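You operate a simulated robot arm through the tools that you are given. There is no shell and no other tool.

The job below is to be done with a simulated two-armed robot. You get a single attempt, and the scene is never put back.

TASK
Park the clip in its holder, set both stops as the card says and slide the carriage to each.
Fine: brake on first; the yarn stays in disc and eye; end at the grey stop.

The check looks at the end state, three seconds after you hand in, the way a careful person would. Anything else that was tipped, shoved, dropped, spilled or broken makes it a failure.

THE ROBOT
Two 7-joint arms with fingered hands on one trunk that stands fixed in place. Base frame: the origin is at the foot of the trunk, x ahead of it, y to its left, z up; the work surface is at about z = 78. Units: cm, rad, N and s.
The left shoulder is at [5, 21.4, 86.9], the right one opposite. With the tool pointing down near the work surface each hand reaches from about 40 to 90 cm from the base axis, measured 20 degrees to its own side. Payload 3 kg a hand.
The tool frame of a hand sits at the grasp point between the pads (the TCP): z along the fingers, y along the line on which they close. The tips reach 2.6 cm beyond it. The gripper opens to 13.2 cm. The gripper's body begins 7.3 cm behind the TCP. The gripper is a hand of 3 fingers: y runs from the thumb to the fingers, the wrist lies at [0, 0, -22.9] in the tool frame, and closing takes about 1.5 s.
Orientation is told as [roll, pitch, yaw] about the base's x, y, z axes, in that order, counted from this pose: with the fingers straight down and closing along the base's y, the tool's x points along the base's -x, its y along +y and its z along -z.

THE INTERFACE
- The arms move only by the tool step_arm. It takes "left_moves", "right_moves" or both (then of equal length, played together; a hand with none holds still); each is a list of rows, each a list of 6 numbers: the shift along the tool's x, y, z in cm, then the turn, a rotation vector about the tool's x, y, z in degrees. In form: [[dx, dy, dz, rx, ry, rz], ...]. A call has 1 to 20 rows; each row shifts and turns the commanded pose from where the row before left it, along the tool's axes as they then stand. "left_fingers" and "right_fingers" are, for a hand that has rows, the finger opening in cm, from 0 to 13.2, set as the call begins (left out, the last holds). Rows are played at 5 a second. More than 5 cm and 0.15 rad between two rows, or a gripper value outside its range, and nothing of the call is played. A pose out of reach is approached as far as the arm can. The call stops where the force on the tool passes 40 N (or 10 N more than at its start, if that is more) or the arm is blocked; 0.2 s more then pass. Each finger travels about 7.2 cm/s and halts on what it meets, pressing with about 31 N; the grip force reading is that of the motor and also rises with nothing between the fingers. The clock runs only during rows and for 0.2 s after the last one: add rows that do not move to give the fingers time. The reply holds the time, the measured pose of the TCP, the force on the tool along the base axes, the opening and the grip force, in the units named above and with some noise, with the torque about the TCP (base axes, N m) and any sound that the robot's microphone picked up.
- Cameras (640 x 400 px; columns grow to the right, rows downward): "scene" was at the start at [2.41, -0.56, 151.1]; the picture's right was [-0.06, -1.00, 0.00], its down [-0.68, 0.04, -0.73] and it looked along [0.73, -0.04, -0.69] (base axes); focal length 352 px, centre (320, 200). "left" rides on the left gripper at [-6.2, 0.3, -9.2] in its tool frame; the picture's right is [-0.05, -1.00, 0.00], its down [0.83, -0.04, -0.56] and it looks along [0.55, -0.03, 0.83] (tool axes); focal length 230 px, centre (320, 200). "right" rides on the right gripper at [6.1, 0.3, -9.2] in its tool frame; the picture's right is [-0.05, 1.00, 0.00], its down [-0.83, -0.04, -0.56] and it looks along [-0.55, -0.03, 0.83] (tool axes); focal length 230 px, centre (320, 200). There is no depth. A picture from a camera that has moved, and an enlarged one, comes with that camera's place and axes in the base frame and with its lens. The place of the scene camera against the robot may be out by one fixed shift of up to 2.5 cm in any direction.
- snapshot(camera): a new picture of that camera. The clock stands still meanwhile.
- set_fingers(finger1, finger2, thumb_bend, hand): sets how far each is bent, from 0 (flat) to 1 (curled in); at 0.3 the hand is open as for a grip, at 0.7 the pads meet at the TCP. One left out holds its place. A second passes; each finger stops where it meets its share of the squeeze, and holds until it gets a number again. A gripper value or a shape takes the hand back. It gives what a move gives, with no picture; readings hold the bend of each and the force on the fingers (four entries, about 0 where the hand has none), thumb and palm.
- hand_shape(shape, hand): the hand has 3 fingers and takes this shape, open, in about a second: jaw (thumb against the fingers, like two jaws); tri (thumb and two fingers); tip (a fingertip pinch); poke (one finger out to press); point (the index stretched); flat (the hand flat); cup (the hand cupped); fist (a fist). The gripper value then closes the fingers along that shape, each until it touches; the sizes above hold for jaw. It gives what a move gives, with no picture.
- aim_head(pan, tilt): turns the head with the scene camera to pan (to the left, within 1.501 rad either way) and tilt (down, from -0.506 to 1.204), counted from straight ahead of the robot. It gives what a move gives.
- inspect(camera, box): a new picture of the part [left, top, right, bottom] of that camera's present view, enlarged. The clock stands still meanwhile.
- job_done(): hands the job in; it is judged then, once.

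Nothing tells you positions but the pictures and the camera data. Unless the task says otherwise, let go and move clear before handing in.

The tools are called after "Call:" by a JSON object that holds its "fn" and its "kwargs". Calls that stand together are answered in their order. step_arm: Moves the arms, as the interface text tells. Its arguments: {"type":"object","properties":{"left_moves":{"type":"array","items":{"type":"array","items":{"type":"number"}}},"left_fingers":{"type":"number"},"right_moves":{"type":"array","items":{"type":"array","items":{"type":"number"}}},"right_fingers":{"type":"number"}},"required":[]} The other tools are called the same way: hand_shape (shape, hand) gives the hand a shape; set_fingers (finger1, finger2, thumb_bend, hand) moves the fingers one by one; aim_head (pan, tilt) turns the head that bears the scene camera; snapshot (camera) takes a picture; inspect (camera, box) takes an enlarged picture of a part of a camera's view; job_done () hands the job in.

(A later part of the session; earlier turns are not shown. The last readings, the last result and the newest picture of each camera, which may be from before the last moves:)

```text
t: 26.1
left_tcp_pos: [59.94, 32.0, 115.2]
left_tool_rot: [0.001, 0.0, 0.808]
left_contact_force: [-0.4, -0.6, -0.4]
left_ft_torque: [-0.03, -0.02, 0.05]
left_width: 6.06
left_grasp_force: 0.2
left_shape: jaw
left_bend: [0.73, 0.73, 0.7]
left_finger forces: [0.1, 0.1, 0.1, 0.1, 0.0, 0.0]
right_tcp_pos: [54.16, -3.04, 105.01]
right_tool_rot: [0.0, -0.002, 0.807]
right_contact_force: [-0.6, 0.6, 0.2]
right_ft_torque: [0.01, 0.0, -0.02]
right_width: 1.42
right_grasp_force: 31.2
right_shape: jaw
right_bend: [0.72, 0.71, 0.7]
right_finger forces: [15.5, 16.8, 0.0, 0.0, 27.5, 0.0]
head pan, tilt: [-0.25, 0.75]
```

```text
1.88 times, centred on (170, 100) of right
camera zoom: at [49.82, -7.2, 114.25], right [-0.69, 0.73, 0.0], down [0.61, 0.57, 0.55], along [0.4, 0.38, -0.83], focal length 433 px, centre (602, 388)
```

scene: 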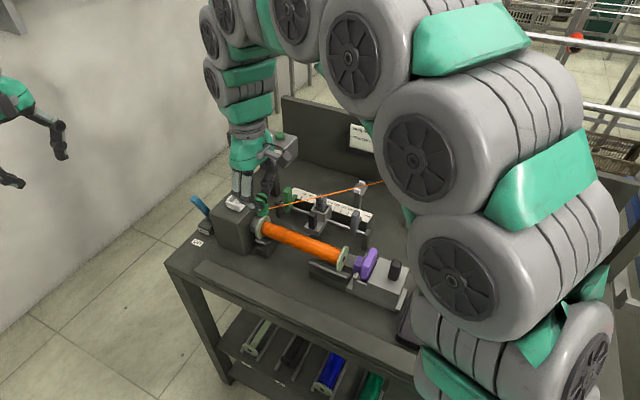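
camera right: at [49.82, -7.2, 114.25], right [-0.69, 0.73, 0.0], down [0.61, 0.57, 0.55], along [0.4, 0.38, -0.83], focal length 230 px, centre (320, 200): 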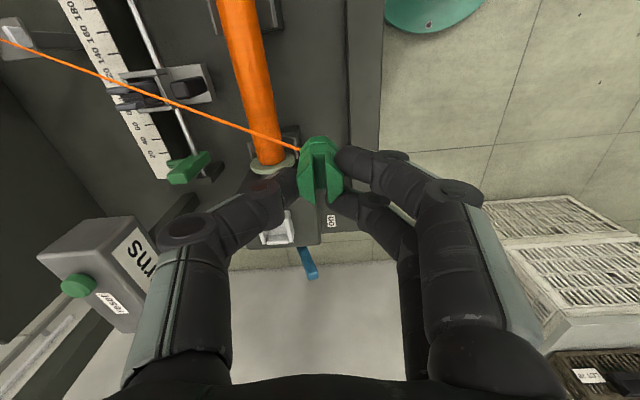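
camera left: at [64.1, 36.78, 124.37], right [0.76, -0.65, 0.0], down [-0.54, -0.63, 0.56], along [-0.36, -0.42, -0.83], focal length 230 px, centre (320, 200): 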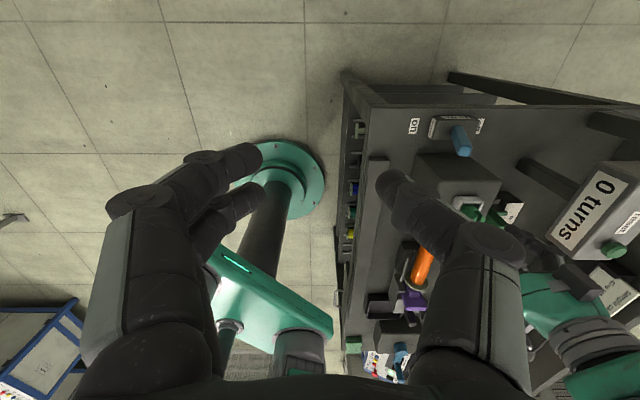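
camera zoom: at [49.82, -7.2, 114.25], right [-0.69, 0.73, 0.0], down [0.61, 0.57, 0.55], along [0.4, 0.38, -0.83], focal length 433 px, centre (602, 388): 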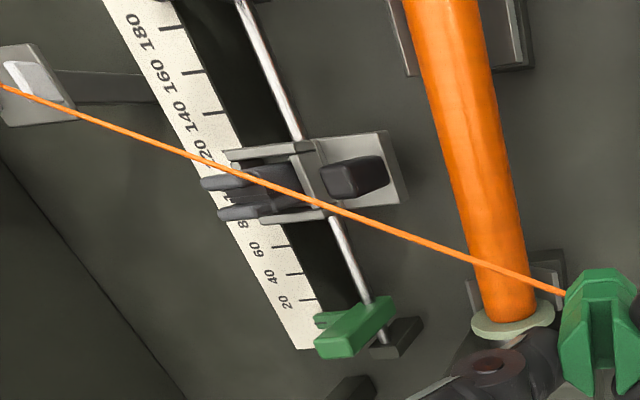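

The yarn is still between the eye's posts. Continuing the arc in front of the bobbin.

Call:
{"fn": "step_arm", "kwargs": {"right_moves": [[2.25, 0.6, 0, 0, 0, 0], [2.25, 0.6, 0, 0, 0, 0], [2.25, 0.25, 0, 0, 0, 0], [2.25, 0.25, 0, 0, 0, 0], [2.25, -0.25, 0, 0, 0, 0], [2.25, -0.25, 0, 0, 0, 0], [0, 0, 0, 0, 0, 0]]}}

Call:
{"fn": "snapshot", "kwargs": {"camera": "scene"}}

Call:
{"fn": "snapshot", "kwargs": {"camera": "right"}}

Call:
{"fn": "inspect", "kwargs": {"camera": "scene", "box": [335, 170, 395, 210]}}

```text
t: 27.7
left_tcp_pos: [59.92, 32.03, 115.17]
left_tool_rot: [-0.001, 0.0, 0.806]
left_contact_force: [0.2, 0.3, 0.0]
left_ft_torque: [-0.01, -0.01, 0.03]
left_width: 6.07
left_grasp_force: 0.0
left_shape: jaw
left_bend: [0.73, 0.73, 0.7]
left_finger forces: [0.0, 0.0, 0.0, 0.0, 0.0, 0.1]
right_tcp_pos: [44.09, -12.12, 104.98]
right_tool_rot: [0.001, 0.0, 0.806]
right_contact_force: [-0.7, 0.0, -0.8]
right_ft_torque: [-0.01, -0.02, -0.02]
right_width: 1.43
right_grasp_force: 31.2
right_shape: jaw
right_bend: [0.72, 0.71, 0.7]
right_finger forces: [16.0, 17.3, 0.1, 0.0, 27.5, 0.0]
head pan, tilt: [-0.25, 0.75]
```

```text
taken
```

scene: 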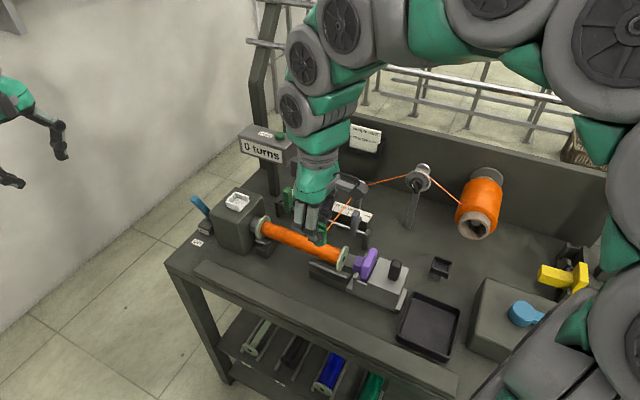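

```text
taken
camera right: at [39.57, -16.28, 114.25], right [-0.69, 0.73, 0.0], down [0.61, 0.57, 0.56], along [0.4, 0.38, -0.83], focal length 230 px, centre (320, 200)
```

right: 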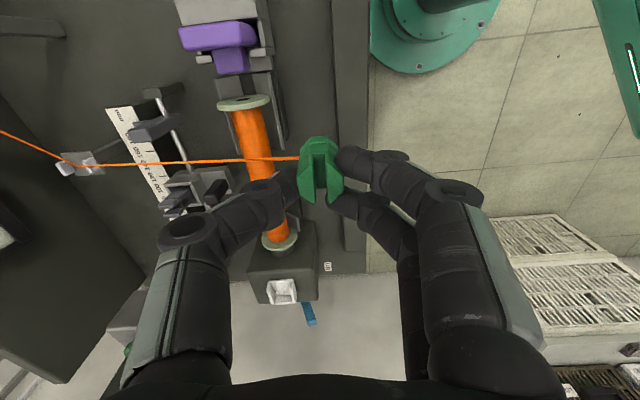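

```text
10.00 times, centred on (365, 190) of scene
camera zoom: at [2.18, -2.14, 151.14], right [-0.25, -0.97, 0.0], down [-0.66, 0.17, -0.73], along [0.71, -0.18, -0.68], focal length 3525 px, centre (-130, 300)
```

zoom: 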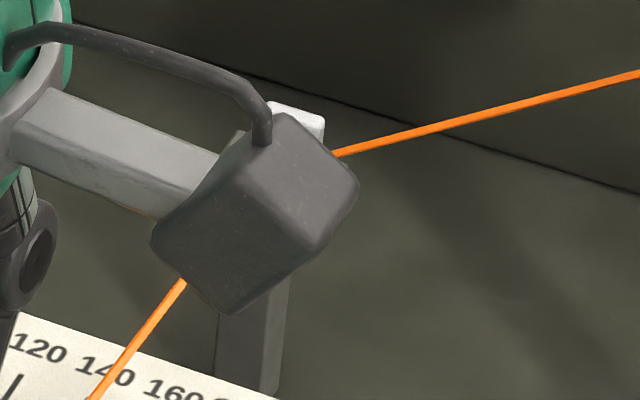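

Call:
{"fn": "inspect", "kwargs": {"camera": "right", "box": [30, 120, 150, 200]}}

Call:
{"fn": "inspect", "kwargs": {"camera": "right", "box": [90, 0, 330, 180]}}

```text
5.00 times, centred on (90, 160) of right
camera zoom: at [39.57, -16.28, 114.25], right [-0.69, 0.73, 0.0], down [0.61, 0.57, 0.56], along [0.4, 0.38, -0.83], focal length 1150 px, centre (1470, 400)
```

zoom: 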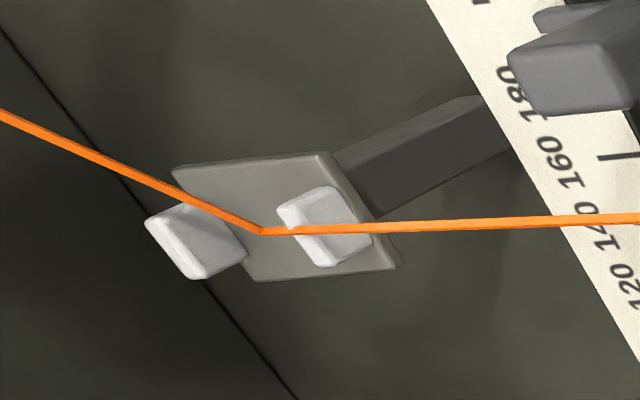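

```text
2.22 times, centred on (210, 90) of right
camera zoom: at [39.57, -16.28, 114.25], right [-0.69, 0.73, 0.0], down [0.61, 0.57, 0.56], along [0.4, 0.38, -0.83], focal length 511 px, centre (564, 444)
```

zoom: 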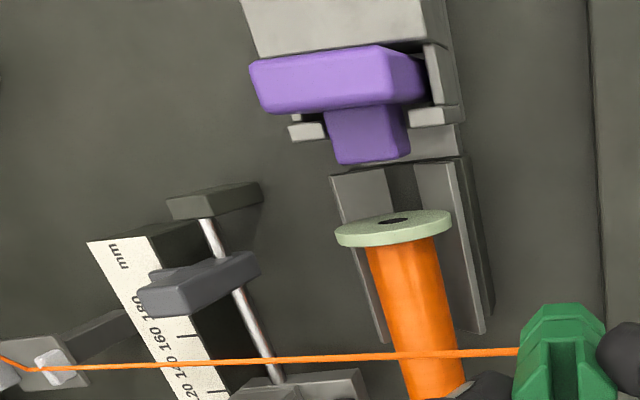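

The yarn crosses just over the front post at this angle, so I'll carry the clip a bit lower. It still clears the tailstock knob at about 94.6 as I go on around toward the holder.

Call:
{"fn": "step_arm", "kwargs": {"right_moves": [[2.25, -0.6, 1.25, 0, 0, 0], [2.25, -0.6, 1.25, 0, 0, 0], [2, -1.15, 0, 0, 0, 0], [2, -1.15, 0, 0, 0, 0], [2, -1.25, 0, 0, 0, 0], [2, -1.25, 0, 0, 0, 0], [0, 0, 0, 0, 0, 0]]}}

Call:
{"fn": "snapshot", "kwargs": {"camera": "scene"}}

Call:
{"fn": "snapshot", "kwargs": {"camera": "right"}}

Call:
{"fn": "inspect", "kwargs": {"camera": "scene", "box": [320, 170, 420, 250]}}

```text
t: 29.3
left_tcp_pos: [59.93, 31.9, 115.13]
left_tool_rot: [0.001, -0.001, 0.806]
left_contact_force: [0.4, -0.7, -0.2]
left_ft_torque: [0.02, 0.01, 0.0]
left_width: 6.02
left_grasp_force: 0.1
left_shape: jaw
left_bend: [0.73, 0.73, 0.7]
left_finger forces: [0.0, 0.0, 0.0, 0.0, 0.0, 0.0]
right_tcp_pos: [39.62, -25.63, 102.58]
right_tool_rot: [0.002, 0.0, 0.807]
right_contact_force: [0.2, 0.3, -0.2]
right_ft_torque: [0.02, 0.0, 0.0]
right_width: 1.43
right_grasp_force: 31.2
right_shape: jaw
right_bend: [0.72, 0.71, 0.7]
right_finger forces: [16.3, 17.6, 0.1, 0.1, 27.5, 0.0]
head pan, tilt: [-0.25, 0.75]
```

```text
taken
```

scene: 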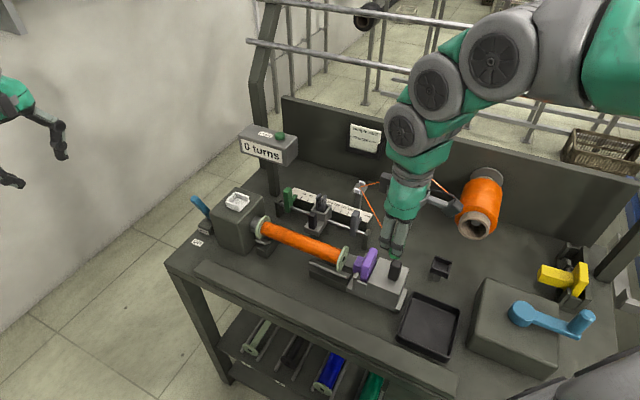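

```text
taken
camera right: at [35.19, -29.7, 111.77], right [-0.69, 0.73, 0.0], down [0.61, 0.57, 0.56], along [0.4, 0.38, -0.83], focal length 230 px, centre (320, 200)
```

right: 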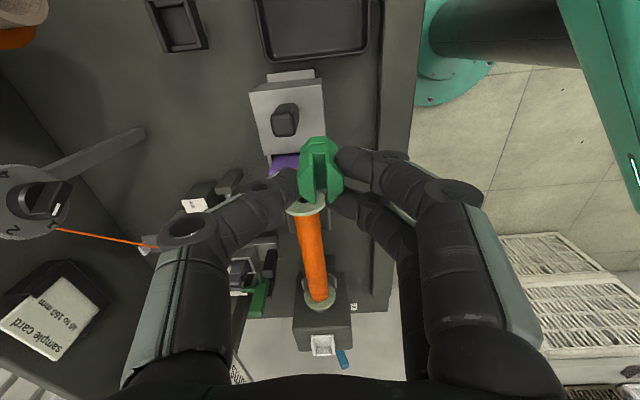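

```text
5.00 times, centred on (370, 210) of scene
camera zoom: at [2.18, -2.14, 151.14], right [-0.25, -0.97, 0.0], down [-0.66, 0.17, -0.73], along [0.71, -0.18, -0.68], focal length 1763 px, centre (70, 150)
```

zoom: 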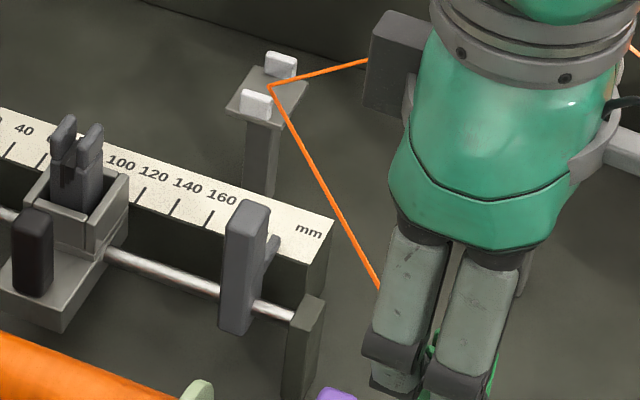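

The yarn remains in the eye and disc. Continuing toward the black holder.

Call:
{"fn": "step_arm", "kwargs": {"right_moves": [[1.75, -1.75, 0, 0, 0, 0], [1.75, -1.75, 0, 0, 0, 0], [1.5, -2, 0, 0, 0, 0], [1.5, -2, 0, 0, 0, 0], [0.8, -1.5, 0, 0, 0, 0], [0, 0, 0, 0, 0, 0]]}}

Call:
{"fn": "snapshot", "kwargs": {"camera": "scene"}}

Call:
{"fn": "snapshot", "kwargs": {"camera": "right"}}

Call:
{"fn": "inspect", "kwargs": {"camera": "right", "box": [240, 60, 400, 220]}}

Call:
{"fn": "inspect", "kwargs": {"camera": "scene", "box": [330, 170, 490, 290]}}

```text
t: 30.7
left_tcp_pos: [59.95, 31.98, 115.0]
left_tool_rot: [0.0, 0.0, 0.807]
left_contact_force: [-0.8, 1.1, -0.3]
left_ft_torque: [-0.01, 0.01, 0.0]
left_width: 6.05
left_grasp_force: 0.1
left_shape: jaw
left_bend: [0.73, 0.73, 0.7]
left_finger forces: [0.0, 0.0, 0.0, 0.0, 0.0, 0.0]
right_tcp_pos: [41.42, -37.0, 102.61]
right_tool_rot: [-0.001, 0.0, 0.805]
right_contact_force: [0.9, -0.1, 0.6]
right_ft_torque: [-0.02, -0.01, 0.02]
right_width: 1.43
right_grasp_force: 30.8
right_shape: jaw
right_bend: [0.72, 0.71, 0.7]
right_finger forces: [16.3, 17.8, 0.0, 0.1, 27.5, 0.1]
head pan, tilt: [-0.25, 0.75]
```

```text
taken
```

scene: 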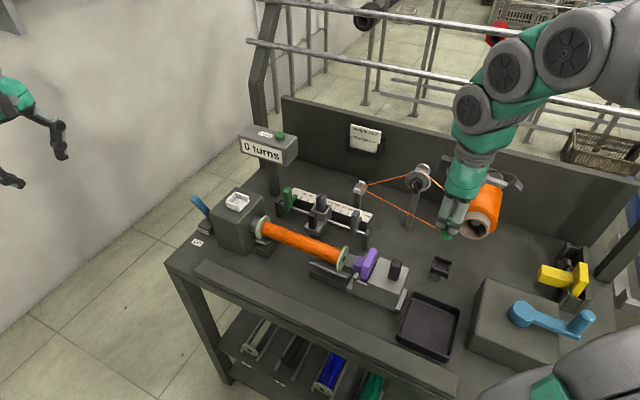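

```text
taken
camera right: at [36.95, -41.12, 111.83], right [-0.69, 0.73, 0.0], down [0.61, 0.57, 0.56], along [0.4, 0.38, -0.83], focal length 230 px, centre (320, 200)
```

right: 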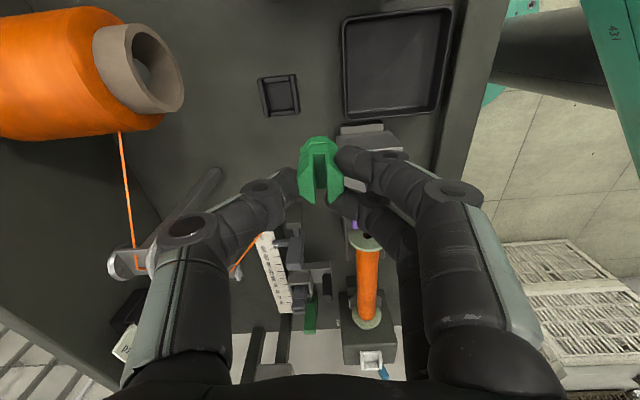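

```text
2.50 times, centred on (320, 140) of right
camera zoom: at [36.95, -41.12, 111.83], right [-0.69, 0.73, 0.0], down [0.61, 0.57, 0.56], along [0.4, 0.38, -0.83], focal length 575 px, centre (320, 350)
```

zoom: 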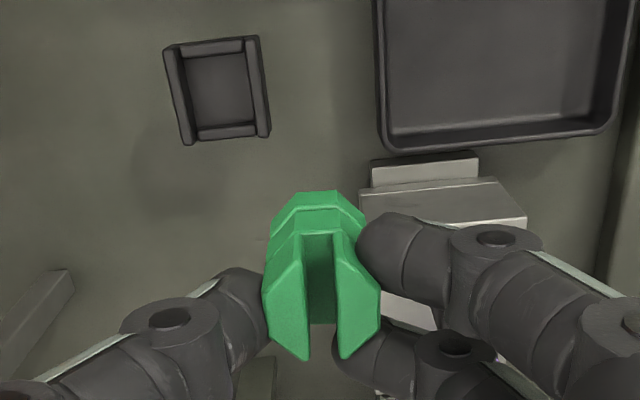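

```text
3.33 times, centred on (410, 230) of scene
camera zoom: at [2.18, -2.14, 151.14], right [-0.25, -0.97, 0.0], down [-0.66, 0.17, -0.73], along [0.71, -0.18, -0.68], focal length 1175 px, centre (20, 100)
```

zoom: 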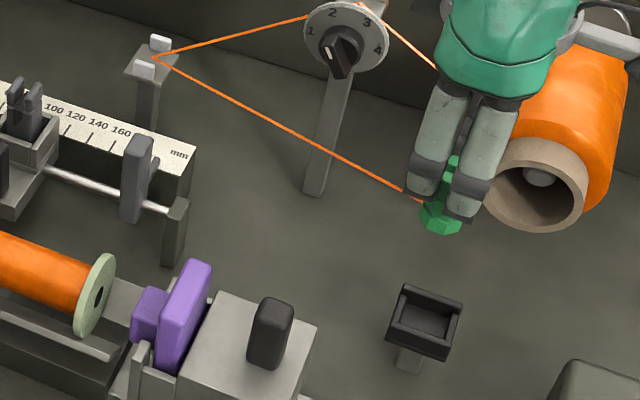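

I put the holder at about (43.0, -41.35) with wall tops near z≈85. I'll move over it and descend partway, then align using both the scene and right cameras.

Call:
{"fn": "step_arm", "kwargs": {"right_moves": [[1.0, -2.1, 0, 0, 0, 0], [1.0, -2.05, 0, 0, 0, 0], [0, 0, 2.5, 0, 0, 0], [0, 0, 2.5, 0, 0, 0], [0, 0, 2.0, 0, 0, 0], [0, 0, 0, 0, 0, 0]]}}

Call:
{"fn": "inspect", "kwargs": {"camera": "right", "box": [240, 60, 400, 220]}}

Call:
{"fn": "inspect", "kwargs": {"camera": "scene", "box": [400, 200, 480, 290]}}

Call:
{"fn": "inspect", "kwargs": {"camera": "scene", "box": [330, 150, 490, 290]}}

```text
t: 32.1
left_tcp_pos: [60.02, 32.04, 115.1]
left_tool_rot: [0.001, 0.0, 0.806]
left_contact_force: [-0.1, 0.2, 0.7]
left_ft_torque: [0.02, 0.01, 0.01]
left_width: 6.06
left_grasp_force: 0.0
left_shape: jaw
left_bend: [0.73, 0.73, 0.7]
left_finger forces: [0.0, 0.0, 0.0, 0.0, 0.1, 0.1]
right_tcp_pos: [42.97, -41.33, 95.54]
right_tool_rot: [0.001, 0.0, 0.807]
right_contact_force: [0.0, -0.7, 0.9]
right_ft_torque: [0.01, -0.02, -0.04]
right_width: 1.44
right_grasp_force: 31.2
right_shape: jaw
right_bend: [0.72, 0.71, 0.7]
right_finger forces: [16.7, 18.0, 0.0, 0.0, 27.5, 0.0]
head pan, tilt: [-0.25, 0.75]
```

```text
2.50 times, centred on (320, 140) of right
camera zoom: at [38.46, -45.38, 104.67], right [-0.69, 0.73, 0.0], down [0.61, 0.57, 0.56], along [0.4, 0.38, -0.83], focal length 575 px, centre (320, 350)
```

zoom: 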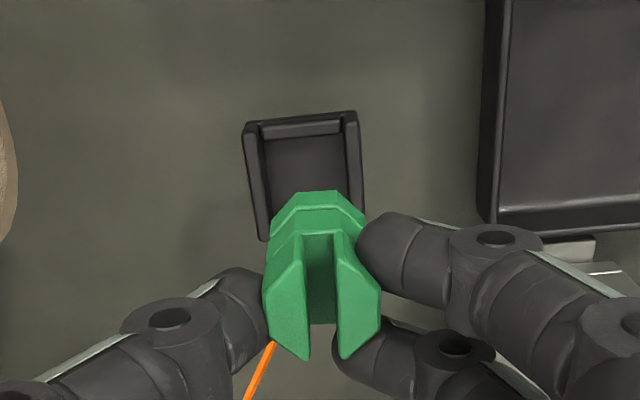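

```text
4.44 times, centred on (440, 245) of scene
camera zoom: at [2.18, -2.14, 151.14], right [-0.25, -0.97, 0.0], down [-0.66, 0.17, -0.73], along [0.71, -0.18, -0.68], focal length 1567 px, centre (-213, 0)
```

zoom: 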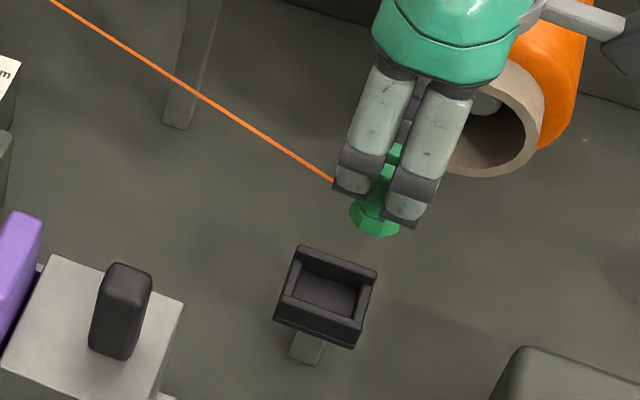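

```text
2.86 times, centred on (410, 220) of scene
camera zoom: at [2.18, -2.14, 151.14], right [-0.25, -0.97, 0.0], down [-0.66, 0.17, -0.73], along [0.71, -0.18, -0.68], focal length 1007 px, centre (63, 143)
```

zoom: 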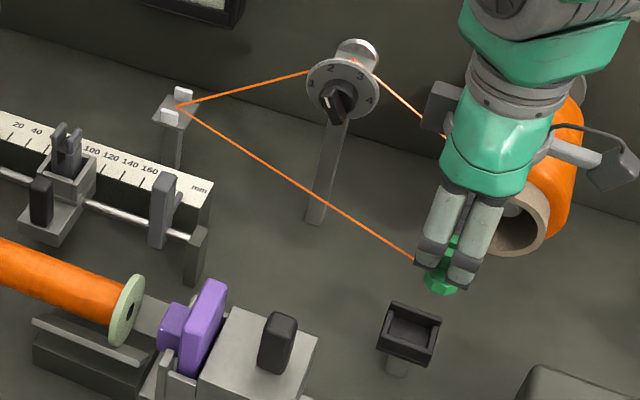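

Parallax between the two right-hand views puts the holder's rim centre at (43.33, -41.25, 83.6). I'll correct slightly and descend until the clip's foot is about 1.5 cm above the rim.

Call:
{"fn": "step_arm", "kwargs": {"right_moves": [[-0.3, -0.3, 1.5, 0, 0, 0], [0, 0, 1.5, 0, 0, 0], [0, 0, 1.5, 0, 0, 0], [0, 0, 0, 0, 0, 0]]}}

Call:
{"fn": "inspect", "kwargs": {"camera": "right", "box": [240, 60, 400, 220]}}

Call:
{"fn": "inspect", "kwargs": {"camera": "scene", "box": [410, 220, 470, 290]}}

```text
t: 33.1
left_tcp_pos: [59.92, 32.01, 115.16]
left_tool_rot: [0.001, 0.001, 0.807]
left_contact_force: [-0.2, 0.3, 0.1]
left_ft_torque: [0.0, 0.02, 0.04]
left_width: 6.04
left_grasp_force: 0.0
left_shape: jaw
left_bend: [0.73, 0.73, 0.7]
left_finger forces: [0.0, 0.0, 0.0, 0.0, 0.1, 0.0]
right_tcp_pos: [43.05, -41.34, 91.03]
right_tool_rot: [0.001, 0.001, 0.805]
right_contact_force: [0.2, 0.7, -0.1]
right_ft_torque: [-0.02, -0.01, 0.02]
right_width: 1.42
right_grasp_force: 30.8
right_shape: jaw
right_bend: [0.72, 0.71, 0.7]
right_finger forces: [16.6, 18.2, 0.0, 0.0, 27.4, 0.1]
head pan, tilt: [-0.25, 0.75]
```

```text
2.50 times, centred on (320, 140) of right
camera zoom: at [38.71, -45.41, 100.23], right [-0.69, 0.73, 0.0], down [0.61, 0.57, 0.55], along [0.4, 0.38, -0.83], focal length 575 px, centre (320, 350)
```

zoom: 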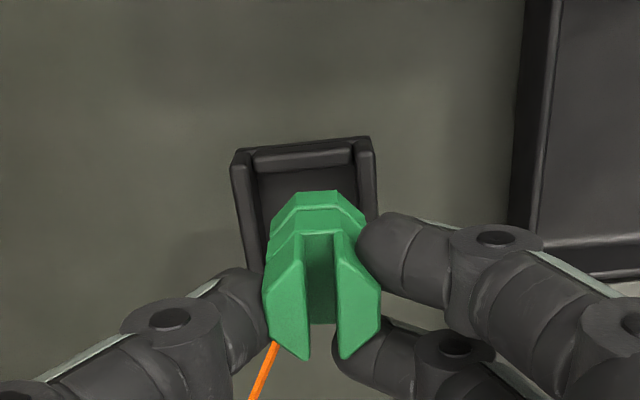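

```text
5.71 times, centred on (440, 255) of scene
camera zoom: at [2.18, -2.14, 151.14], right [-0.25, -0.97, 0.0], down [-0.66, 0.17, -0.73], along [0.71, -0.18, -0.68], focal length 2014 px, centre (-366, -114)
```

zoom: 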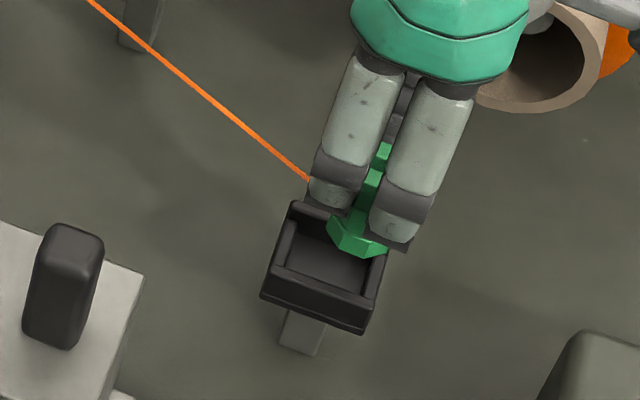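

The two cameras agree to within about 3 mm, but the fit needs better. I'll bring the left hand over to get a third view of the holder from the headstock side.

Call:
{"fn": "step_arm", "kwargs": {"left_moves": [[3.38, -2.83, 0.3, 0, 0, 0], [3.38, -2.83, 0.3, 0, 0, 0], [3.38, -2.83, 0.3, 0, 0, 0], [3.38, -2.83, 0.3, 0, 0, 0], [3.38, -2.83, 0.3, 0, 0, 0], [3.38, -2.83, 0.3, 0, 0, 0], [3.38, -2.83, 0.3, 0, 0, 0], [3.38, -2.83, 0.3, 0, 0, 0], [3.38, -2.83, 0.3, 0, 0, 0], [0, 0, 0, 0, 0, 0]]}}

Call:
{"fn": "snapshot", "kwargs": {"camera": "left"}}

Call:
{"fn": "snapshot", "kwargs": {"camera": "scene"}}

```text
t: 35.3
left_tcp_pos: [57.36, -7.52, 112.52]
left_tool_rot: [0.0, 0.001, 0.808]
left_contact_force: [0.6, 1.1, -0.3]
left_ft_torque: [0.01, -0.01, -0.01]
left_width: 6.05
left_grasp_force: 0.1
left_shape: jaw
left_bend: [0.73, 0.73, 0.7]
left_finger forces: [0.0, 0.0, 0.1, 0.0, 0.0, 0.0]
right_tcp_pos: [43.23, -41.31, 90.85]
right_tool_rot: [0.0, 0.0, 0.808]
right_contact_force: [0.4, -0.9, -0.3]
right_ft_torque: [-0.01, 0.01, 0.0]
right_width: 1.42
right_grasp_force: 30.9
right_shape: jaw
right_bend: [0.72, 0.71, 0.7]
right_finger forces: [16.7, 18.2, 0.1, 0.0, 27.6, 0.0]
head pan, tilt: [-0.25, 0.75]
```

```text
taken
camera left: at [61.43, -2.74, 121.79], right [0.76, -0.65, 0.0], down [-0.54, -0.63, 0.56], along [-0.36, -0.42, -0.83], focal length 230 px, centre (320, 200)
```

left: 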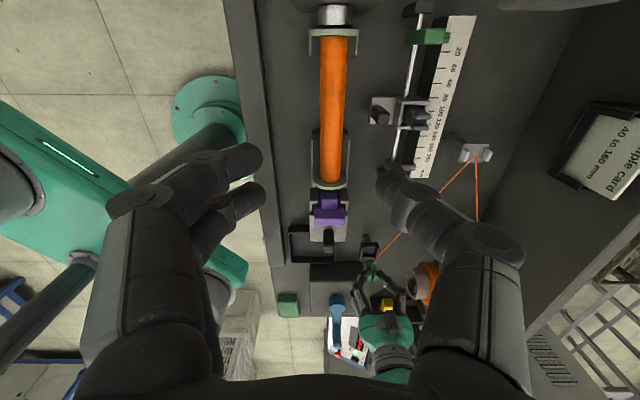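

```text
taken
```

scene: 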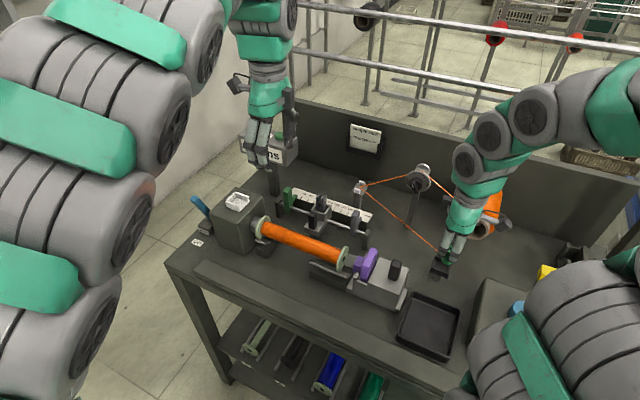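

Call:
{"fn": "inspect", "kwargs": {"camera": "left", "box": [345, 230, 405, 290]}}

Call:
{"fn": "inspect", "kwargs": {"camera": "left", "box": [355, 0, 505, 200]}}

```text
6.67 times, centred on (375, 260) of left
camera zoom: at [61.43, -2.74, 121.79], right [0.76, -0.65, 0.0], down [-0.54, -0.63, 0.56], along [-0.36, -0.42, -0.83], focal length 1534 px, centre (-47, -200)
```

zoom: 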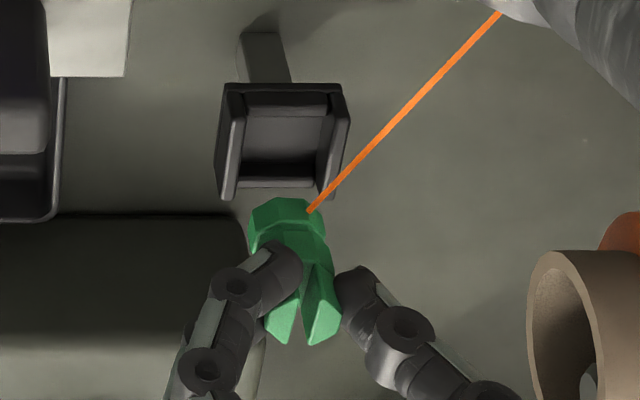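

```text
2.00 times, centred on (430, 100) of left
camera zoom: at [61.43, -2.74, 121.79], right [0.76, -0.65, 0.0], down [-0.54, -0.63, 0.56], along [-0.36, -0.42, -0.83], focal length 460 px, centre (100, 400)
```

zoom: 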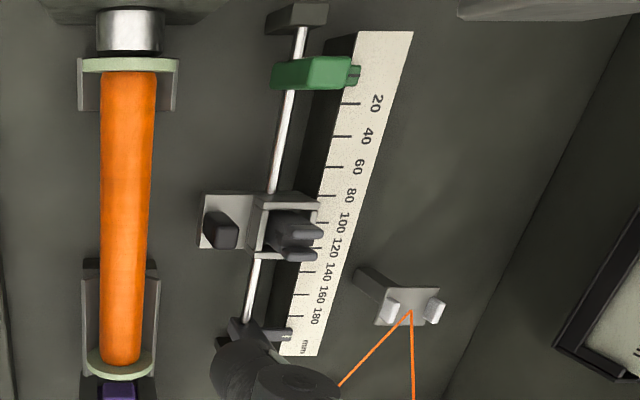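

Call:
{"fn": "inspect", "kwargs": {"camera": "left", "box": [362, 240, 382, 270]}}

Call:
{"fn": "inspect", "kwargs": {"camera": "right", "box": [292, 110, 348, 150]}}

Call:
{"fn": "inspect", "kwargs": {"camera": "scene", "box": [425, 240, 455, 280]}}

```text
13.33 times, centred on (372, 255) of left
camera zoom: at [61.43, -2.74, 121.79], right [0.76, -0.65, 0.0], down [-0.54, -0.63, 0.56], along [-0.36, -0.42, -0.83], focal length 3068 px, centre (-373, -533)
```

zoom: 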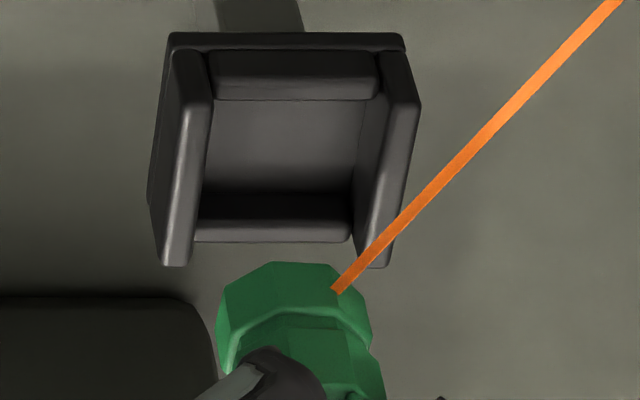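

```text
10.00 times, centred on (320, 130) of right
camera zoom: at [38.73, -45.42, 100.26], right [-0.69, 0.73, 0.0], down [0.61, 0.57, 0.56], along [0.4, 0.38, -0.83], focal length 2301 px, centre (320, 900)
```

zoom: 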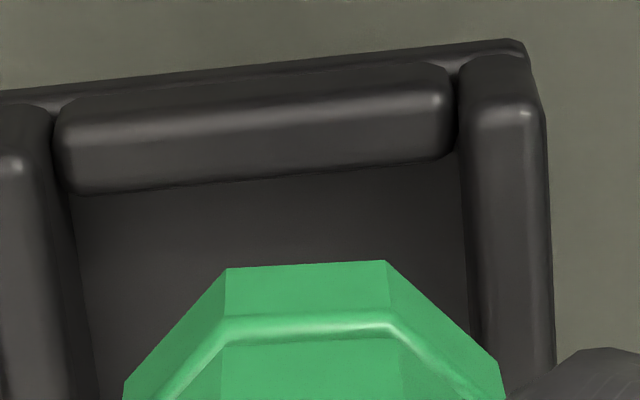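

```text
10.00 times, centred on (440, 260) of scene
camera zoom: at [2.18, -2.14, 151.14], right [-0.25, -0.97, 0.0], down [-0.66, 0.17, -0.73], along [0.71, -0.18, -0.68], focal length 3525 px, centre (-880, -400)
```

zoom: 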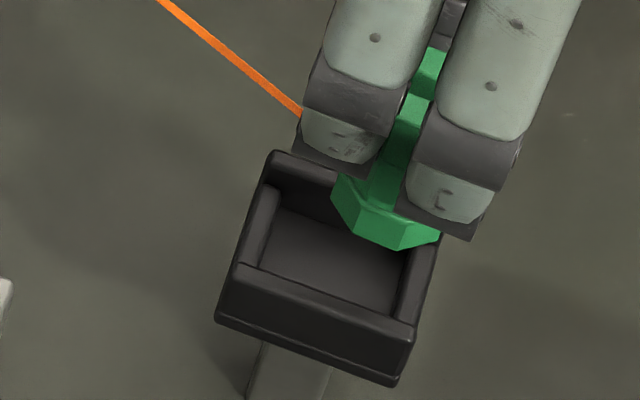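

Combining the views, the clip should shift about 0.4 cm toward the headstock and 0.25 cm toward the back. I'll apply that and descend to just above the rim.

Call:
{"fn": "step_arm", "kwargs": {"right_moves": [[-0.4, -0.25, 0, 0, 0, 0], [0, 0, 1.2, 0, 0, 0], [0, 0, 1.2, 0, 0, 0], [0, 0, 0, 0, 0, 0], [0, 0, 0, 0, 0, 0]]}}

Call:
{"fn": "inspect", "kwargs": {"camera": "left", "box": [362, 240, 382, 270]}}

Call:
{"fn": "inspect", "kwargs": {"camera": "right", "box": [280, 100, 360, 160]}}

Call:
{"fn": "inspect", "kwargs": {"camera": "scene", "box": [425, 245, 455, 285]}}

```text
t: 36.5
left_tcp_pos: [57.28, -7.49, 112.62]
left_tool_rot: [0.0, -0.001, 0.807]
left_contact_force: [-0.2, -0.2, -0.4]
left_ft_torque: [-0.03, -0.02, -0.01]
left_width: 6.02
left_grasp_force: 0.1
left_shape: jaw
left_bend: [0.73, 0.73, 0.7]
left_finger forces: [0.1, 0.0, 0.0, 0.0, 0.1, 0.0]
right_tcp_pos: [43.59, -41.23, 88.73]
right_tool_rot: [-0.002, 0.001, 0.806]
right_contact_force: [-0.3, -0.4, 0.0]
right_ft_torque: [-0.01, -0.02, 0.01]
right_width: 1.42
right_grasp_force: 30.7
right_shape: jaw
right_bend: [0.72, 0.71, 0.7]
right_finger forces: [16.8, 18.3, 0.1, 0.0, 27.6, 0.1]
head pan, tilt: [-0.25, 0.75]
```

```text
13.33 times, centred on (372, 255) of left
camera zoom: at [61.45, -2.71, 121.78], right [0.76, -0.65, 0.0], down [-0.54, -0.63, 0.56], along [-0.36, -0.42, -0.83], focal length 3068 px, centre (-373, -533)
```

zoom: 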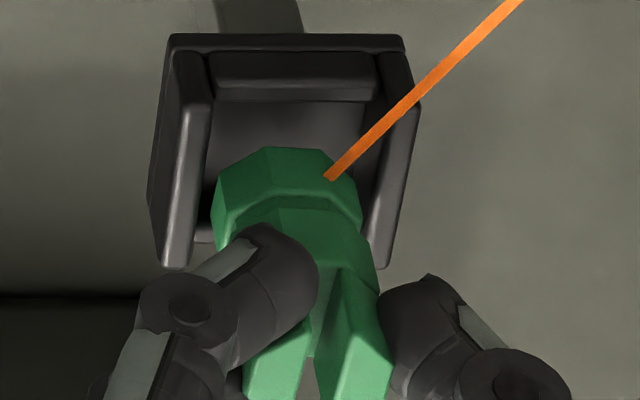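

```text
6.67 times, centred on (320, 130) of right
camera zoom: at [39.16, -45.3, 97.95], right [-0.69, 0.73, 0.0], down [0.61, 0.57, 0.55], along [0.4, 0.38, -0.83], focal length 1534 px, centre (320, 667)
```

zoom: 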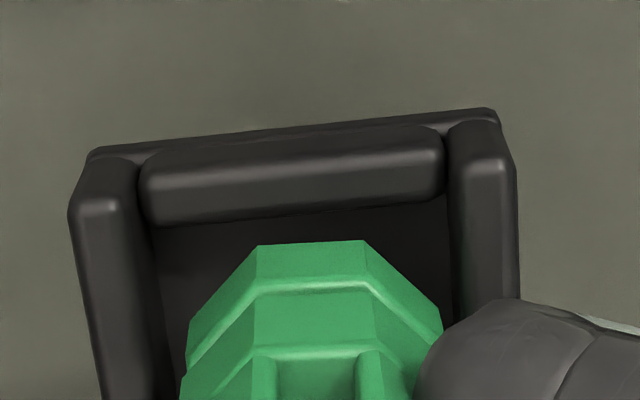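

```text
10.00 times, centred on (440, 265) of scene
camera zoom: at [2.18, -2.14, 151.14], right [-0.25, -0.97, 0.0], down [-0.66, 0.17, -0.73], along [0.71, -0.18, -0.68], focal length 3525 px, centre (-880, -450)
```

zoom: 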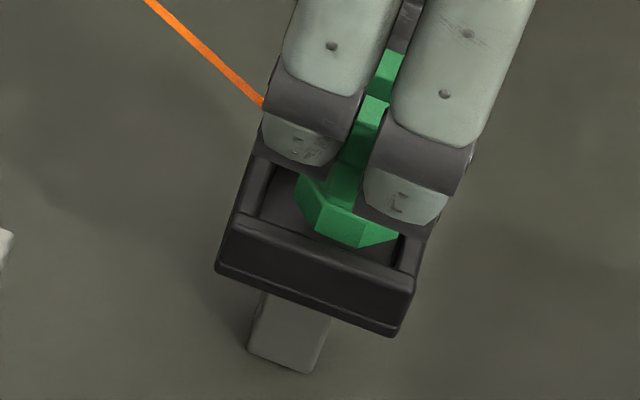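

The foot is just above the rim, with roughly 2–3 mm clearance to centre in. A tiny correction, then a gentle descent while watching the force.

Call:
{"fn": "step_arm", "kwargs": {"right_moves": [[-0.15, -0.1, 0, 0, 0, 0], [0, 0, 0.4, 0, 0, 0], [0, 0, 0.4, 0, 0, 0], [0, 0, 0, 0, 0, 0]]}}

Call:
{"fn": "inspect", "kwargs": {"camera": "left", "box": [362, 240, 382, 270]}}

Call:
{"fn": "inspect", "kwargs": {"camera": "right", "box": [280, 100, 360, 160]}}

Call:
{"fn": "inspect", "kwargs": {"camera": "scene", "box": [425, 245, 455, 285]}}

```text
t: 37.5
left_tcp_pos: [57.27, -7.54, 112.55]
left_tool_rot: [0.0, 0.0, 0.808]
left_contact_force: [-0.2, 0.1, -0.1]
left_ft_torque: [0.03, 0.02, -0.01]
left_width: 6.06
left_grasp_force: 0.1
left_shape: jaw
left_bend: [0.73, 0.73, 0.7]
left_finger forces: [0.0, 0.0, 0.0, 0.1, 0.0, 0.0]
right_tcp_pos: [43.78, -41.02, 87.79]
right_tool_rot: [0.0, -0.001, 0.806]
right_contact_force: [0.3, 0.0, 0.0]
right_ft_torque: [0.02, 0.0, 0.0]
right_width: 1.44
right_grasp_force: 31.1
right_shape: jaw
right_bend: [0.72, 0.71, 0.7]
right_finger forces: [16.9, 18.5, 0.1, 0.1, 27.8, 0.1]
head pan, tilt: [-0.25, 0.75]
```

```text
13.33 times, centred on (372, 255) of left
camera zoom: at [61.46, -2.71, 121.79], right [0.76, -0.65, 0.0], down [-0.54, -0.63, 0.56], along [-0.36, -0.42, -0.83], focal length 3068 px, centre (-373, -533)
```

zoom: 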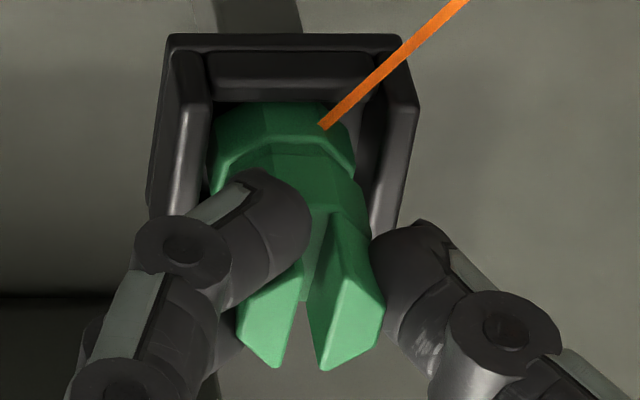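

```text
6.67 times, centred on (320, 130) of right
camera zoom: at [39.39, -45.07, 97.02], right [-0.69, 0.73, 0.0], down [0.61, 0.57, 0.56], along [0.4, 0.38, -0.83], focal length 1534 px, centre (320, 667)
```

zoom: 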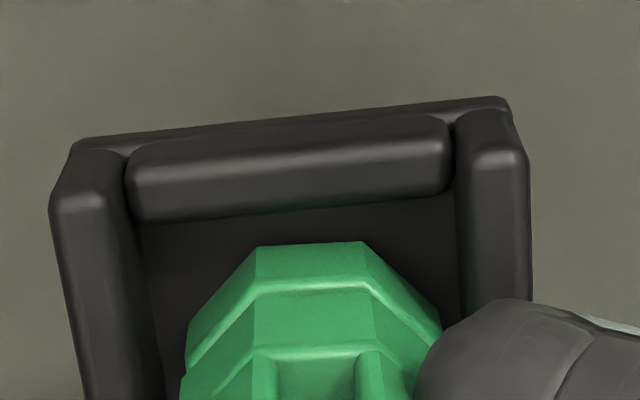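

```text
10.00 times, centred on (440, 265) of scene
camera zoom: at [2.18, -2.14, 151.14], right [-0.25, -0.97, 0.0], down [-0.66, 0.17, -0.73], along [0.71, -0.18, -0.68], focal length 3525 px, centre (-880, -450)
```

zoom: 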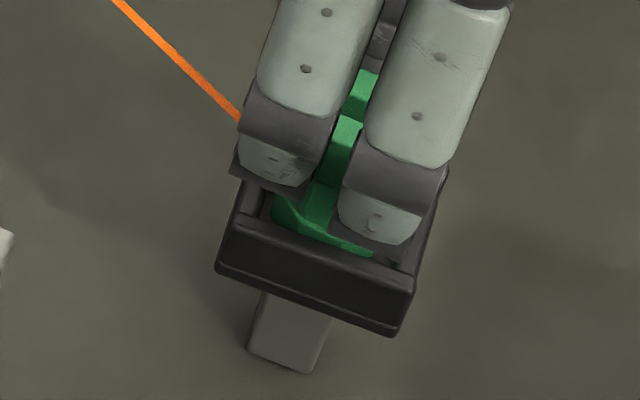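

The foot is entering the holder with no contact force. I'll re-centre slightly and continue down in small steps.

Call:
{"fn": "step_arm", "kwargs": {"right_moves": [[0.1, -0.15, 0, 0, 0, 0], [0, 0, 0.3, 0, 0, 0], [0, 0, 0.3, 0, 0, 0], [0, 0, 0, 0, 0, 0]]}}

Call:
{"fn": "inspect", "kwargs": {"camera": "left", "box": [362, 240, 382, 270]}}

Call:
{"fn": "inspect", "kwargs": {"camera": "right", "box": [280, 100, 360, 160]}}

```text
t: 38.5
left_tcp_pos: [57.37, -7.46, 112.53]
left_tool_rot: [0.001, -0.001, 0.807]
left_contact_force: [0.7, 0.0, 0.3]
left_ft_torque: [-0.01, -0.03, -0.01]
left_width: 6.03
left_grasp_force: 0.1
left_shape: jaw
left_bend: [0.73, 0.73, 0.7]
left_finger forces: [0.1, 0.0, 0.0, 0.1, 0.0, 0.1]
right_tcp_pos: [43.94, -41.23, 87.37]
right_tool_rot: [-0.003, -0.002, 0.806]
right_contact_force: [3.8, 9.4, 32.9]
right_ft_torque: [0.34, 0.01, -0.03]
right_width: 1.59
right_grasp_force: 30.9
right_shape: jaw
right_bend: [0.73, 0.72, 0.71]
right_finger forces: [21.1, 28.9, 0.0, 0.0, 35.0, 0.1]
head pan, tilt: [-0.25, 0.75]
```

```text
13.33 times, centred on (372, 255) of left
camera zoom: at [61.44, -2.65, 121.79], right [0.76, -0.65, 0.0], down [-0.54, -0.63, 0.56], along [-0.36, -0.42, -0.83], focal length 3068 px, centre (-373, -533)
```

zoom: 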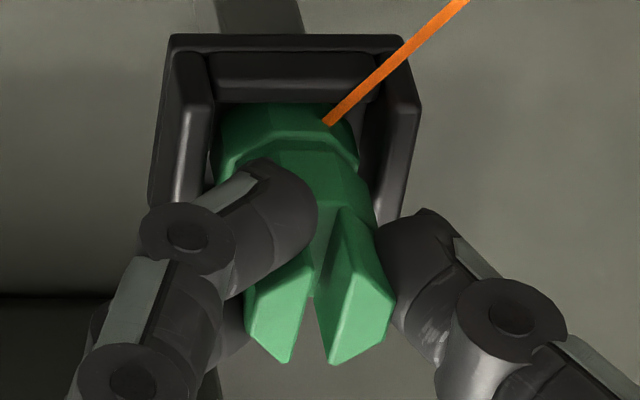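

```text
6.67 times, centred on (320, 130) of right
camera zoom: at [39.42, -45.33, 96.57], right [-0.69, 0.73, 0.0], down [0.6, 0.57, 0.56], along [0.41, 0.38, -0.83], focal length 1534 px, centre (320, 667)
```

zoom: 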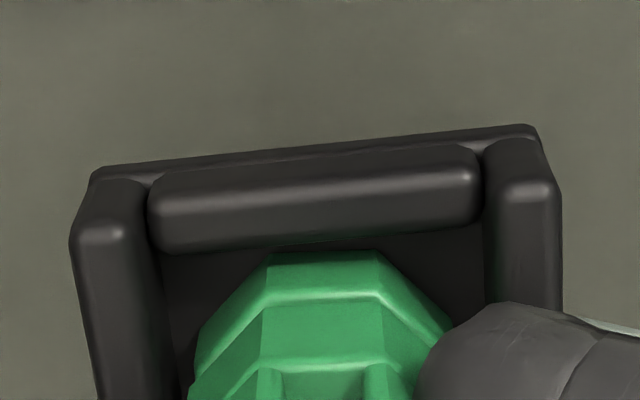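

Contact came at TCP z≈87.4, matching the floor height predicted from the white seat. I'll ease the pressure and check the seating before releasing.

Call:
{"fn": "step_arm", "kwargs": {"right_moves": [[0, 0, -0.2, 0, 0, 0], [0, 0, 0, 0, 0, 0], [0, 0, 0, 0, 0, 0]]}}

Call:
{"fn": "inspect", "kwargs": {"camera": "scene", "box": [415, 230, 465, 285]}}

Call:
{"fn": "inspect", "kwargs": {"camera": "left", "box": [357, 235, 387, 275]}}

Call:
{"fn": "inspect", "kwargs": {"camera": "right", "box": [250, 100, 390, 200]}}

```text
t: 39.3
left_tcp_pos: [57.31, -7.49, 112.46]
left_tool_rot: [0.0, -0.001, 0.806]
left_contact_force: [-0.3, -0.7, -0.3]
left_ft_torque: [-0.01, 0.02, -0.01]
left_width: 6.05
left_grasp_force: 0.1
left_shape: jaw
left_bend: [0.73, 0.73, 0.7]
left_finger forces: [0.1, 0.0, 0.0, 0.0, 0.1, 0.1]
right_tcp_pos: [43.73, -41.23, 87.5]
right_tool_rot: [0.0, -0.001, 0.805]
right_contact_force: [0.9, 2.0, 7.4]
right_ft_torque: [0.09, 0.0, 0.02]
right_width: 1.56
right_grasp_force: 31.1
right_shape: jaw
right_bend: [0.73, 0.72, 0.71]
right_finger forces: [19.4, 22.0, 0.0, 0.1, 32.3, 0.0]
head pan, tilt: [-0.25, 0.75]
```

```text
7.27 times, centred on (440, 258) of scene
camera zoom: at [2.18, -2.13, 151.14], right [-0.25, -0.97, 0.0], down [-0.66, 0.17, -0.73], along [0.71, -0.18, -0.68], focal length 2564 px, centre (-553, -218)
```

zoom: 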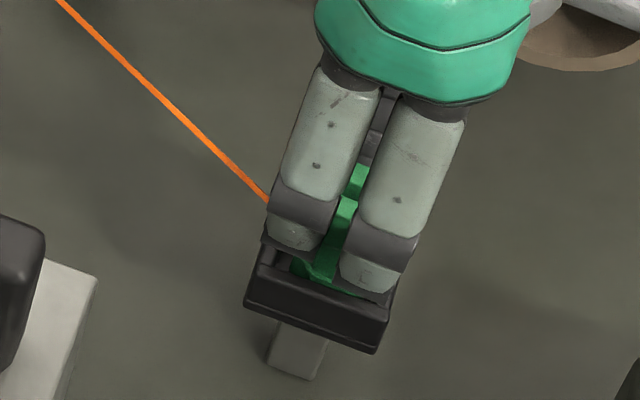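

```text
10.00 times, centred on (372, 255) of left
camera zoom: at [61.45, -2.71, 121.79], right [0.76, -0.65, 0.0], down [-0.54, -0.63, 0.56], along [-0.36, -0.42, -0.83], focal length 2301 px, centre (-200, -350)
```

zoom: 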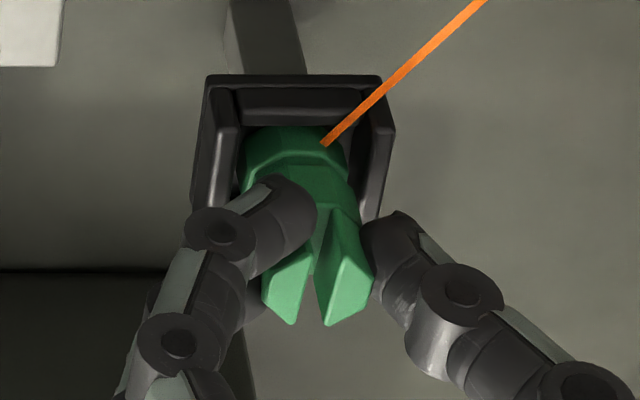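

```text
4.00 times, centred on (320, 150) of right
camera zoom: at [39.37, -45.37, 96.68], right [-0.69, 0.73, 0.0], down [0.61, 0.57, 0.55], along [0.4, 0.38, -0.83], focal length 920 px, centre (320, 400)
```

zoom: 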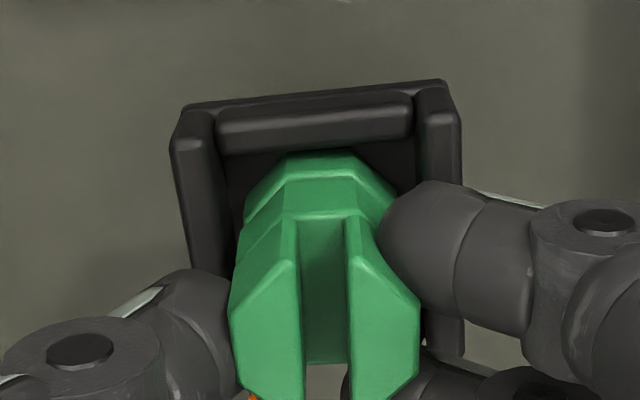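

The clip stands in the holder. I'll release it and let the fingers open.

Call:
{"fn": "step_arm", "kwargs": {"right_moves": [[0, 0, 0, 0, 0, 0], [0, 0, 0, 0, 0, 0], [0, 0, 0, 0, 0, 0], [0, 0, 0, 0, 0, 0]], "right_fingers": 4.6}}

Call:
{"fn": "inspect", "kwargs": {"camera": "scene", "box": [415, 230, 465, 285]}}

Call:
{"fn": "inspect", "kwargs": {"camera": "left", "box": [357, 235, 387, 275]}}

Call:
{"fn": "inspect", "kwargs": {"camera": "right", "box": [250, 100, 390, 200]}}

```text
t: 40.3
left_tcp_pos: [57.37, -7.59, 112.58]
left_tool_rot: [-0.001, 0.001, 0.807]
left_contact_force: [0.0, -0.2, -0.4]
left_ft_torque: [0.05, 0.01, -0.02]
left_width: 6.07
left_grasp_force: 0.1
left_shape: jaw
left_bend: [0.73, 0.73, 0.7]
left_finger forces: [0.0, 0.0, 0.0, 0.1, 0.0, 0.1]
right_tcp_pos: [43.96, -41.29, 87.58]
right_tool_rot: [0.0, -0.001, 0.807]
right_contact_force: [0.0, -0.5, -0.4]
right_ft_torque: [-0.04, -0.01, -0.03]
right_width: 4.55
right_grasp_force: 0.0
right_shape: jaw
right_bend: [0.74, 0.74, 0.7]
right_finger forces: [0.0, 0.0, 0.1, 0.1, 0.1, 0.0]
head pan, tilt: [-0.25, 0.75]
```

```text
7.27 times, centred on (440, 258) of scene
camera zoom: at [2.18, -2.14, 151.14], right [-0.25, -0.97, 0.0], down [-0.66, 0.17, -0.73], along [0.71, -0.18, -0.68], focal length 2564 px, centre (-553, -218)
```

zoom: 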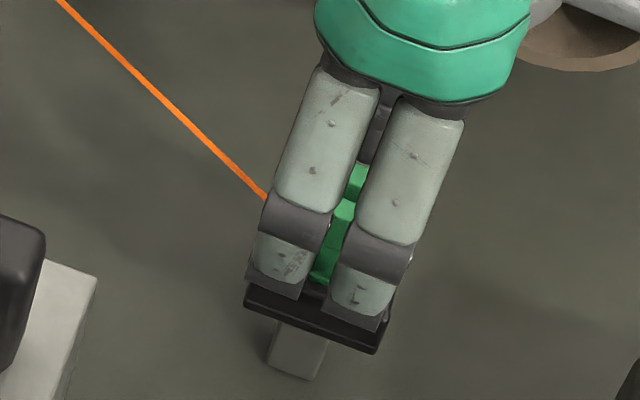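

```text
10.00 times, centred on (372, 255) of left
camera zoom: at [61.45, -2.7, 121.78], right [0.76, -0.65, 0.0], down [-0.54, -0.63, 0.56], along [-0.36, -0.42, -0.83], focal length 2301 px, centre (-200, -350)
```

zoom: 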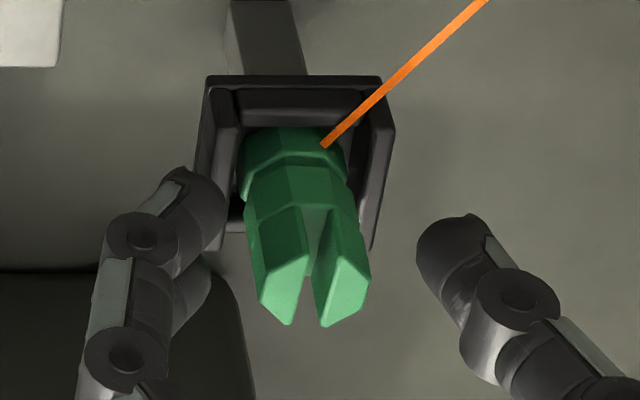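

```text
4.00 times, centred on (320, 150) of right
camera zoom: at [39.39, -45.36, 96.69], right [-0.69, 0.73, 0.0], down [0.61, 0.57, 0.56], along [0.4, 0.38, -0.83], focal length 920 px, centre (320, 400)
```

zoom: 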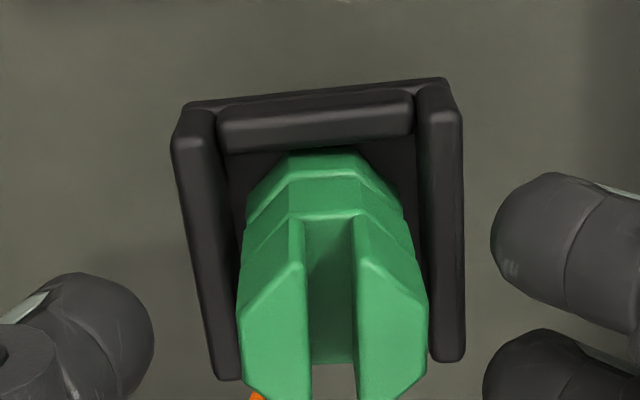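

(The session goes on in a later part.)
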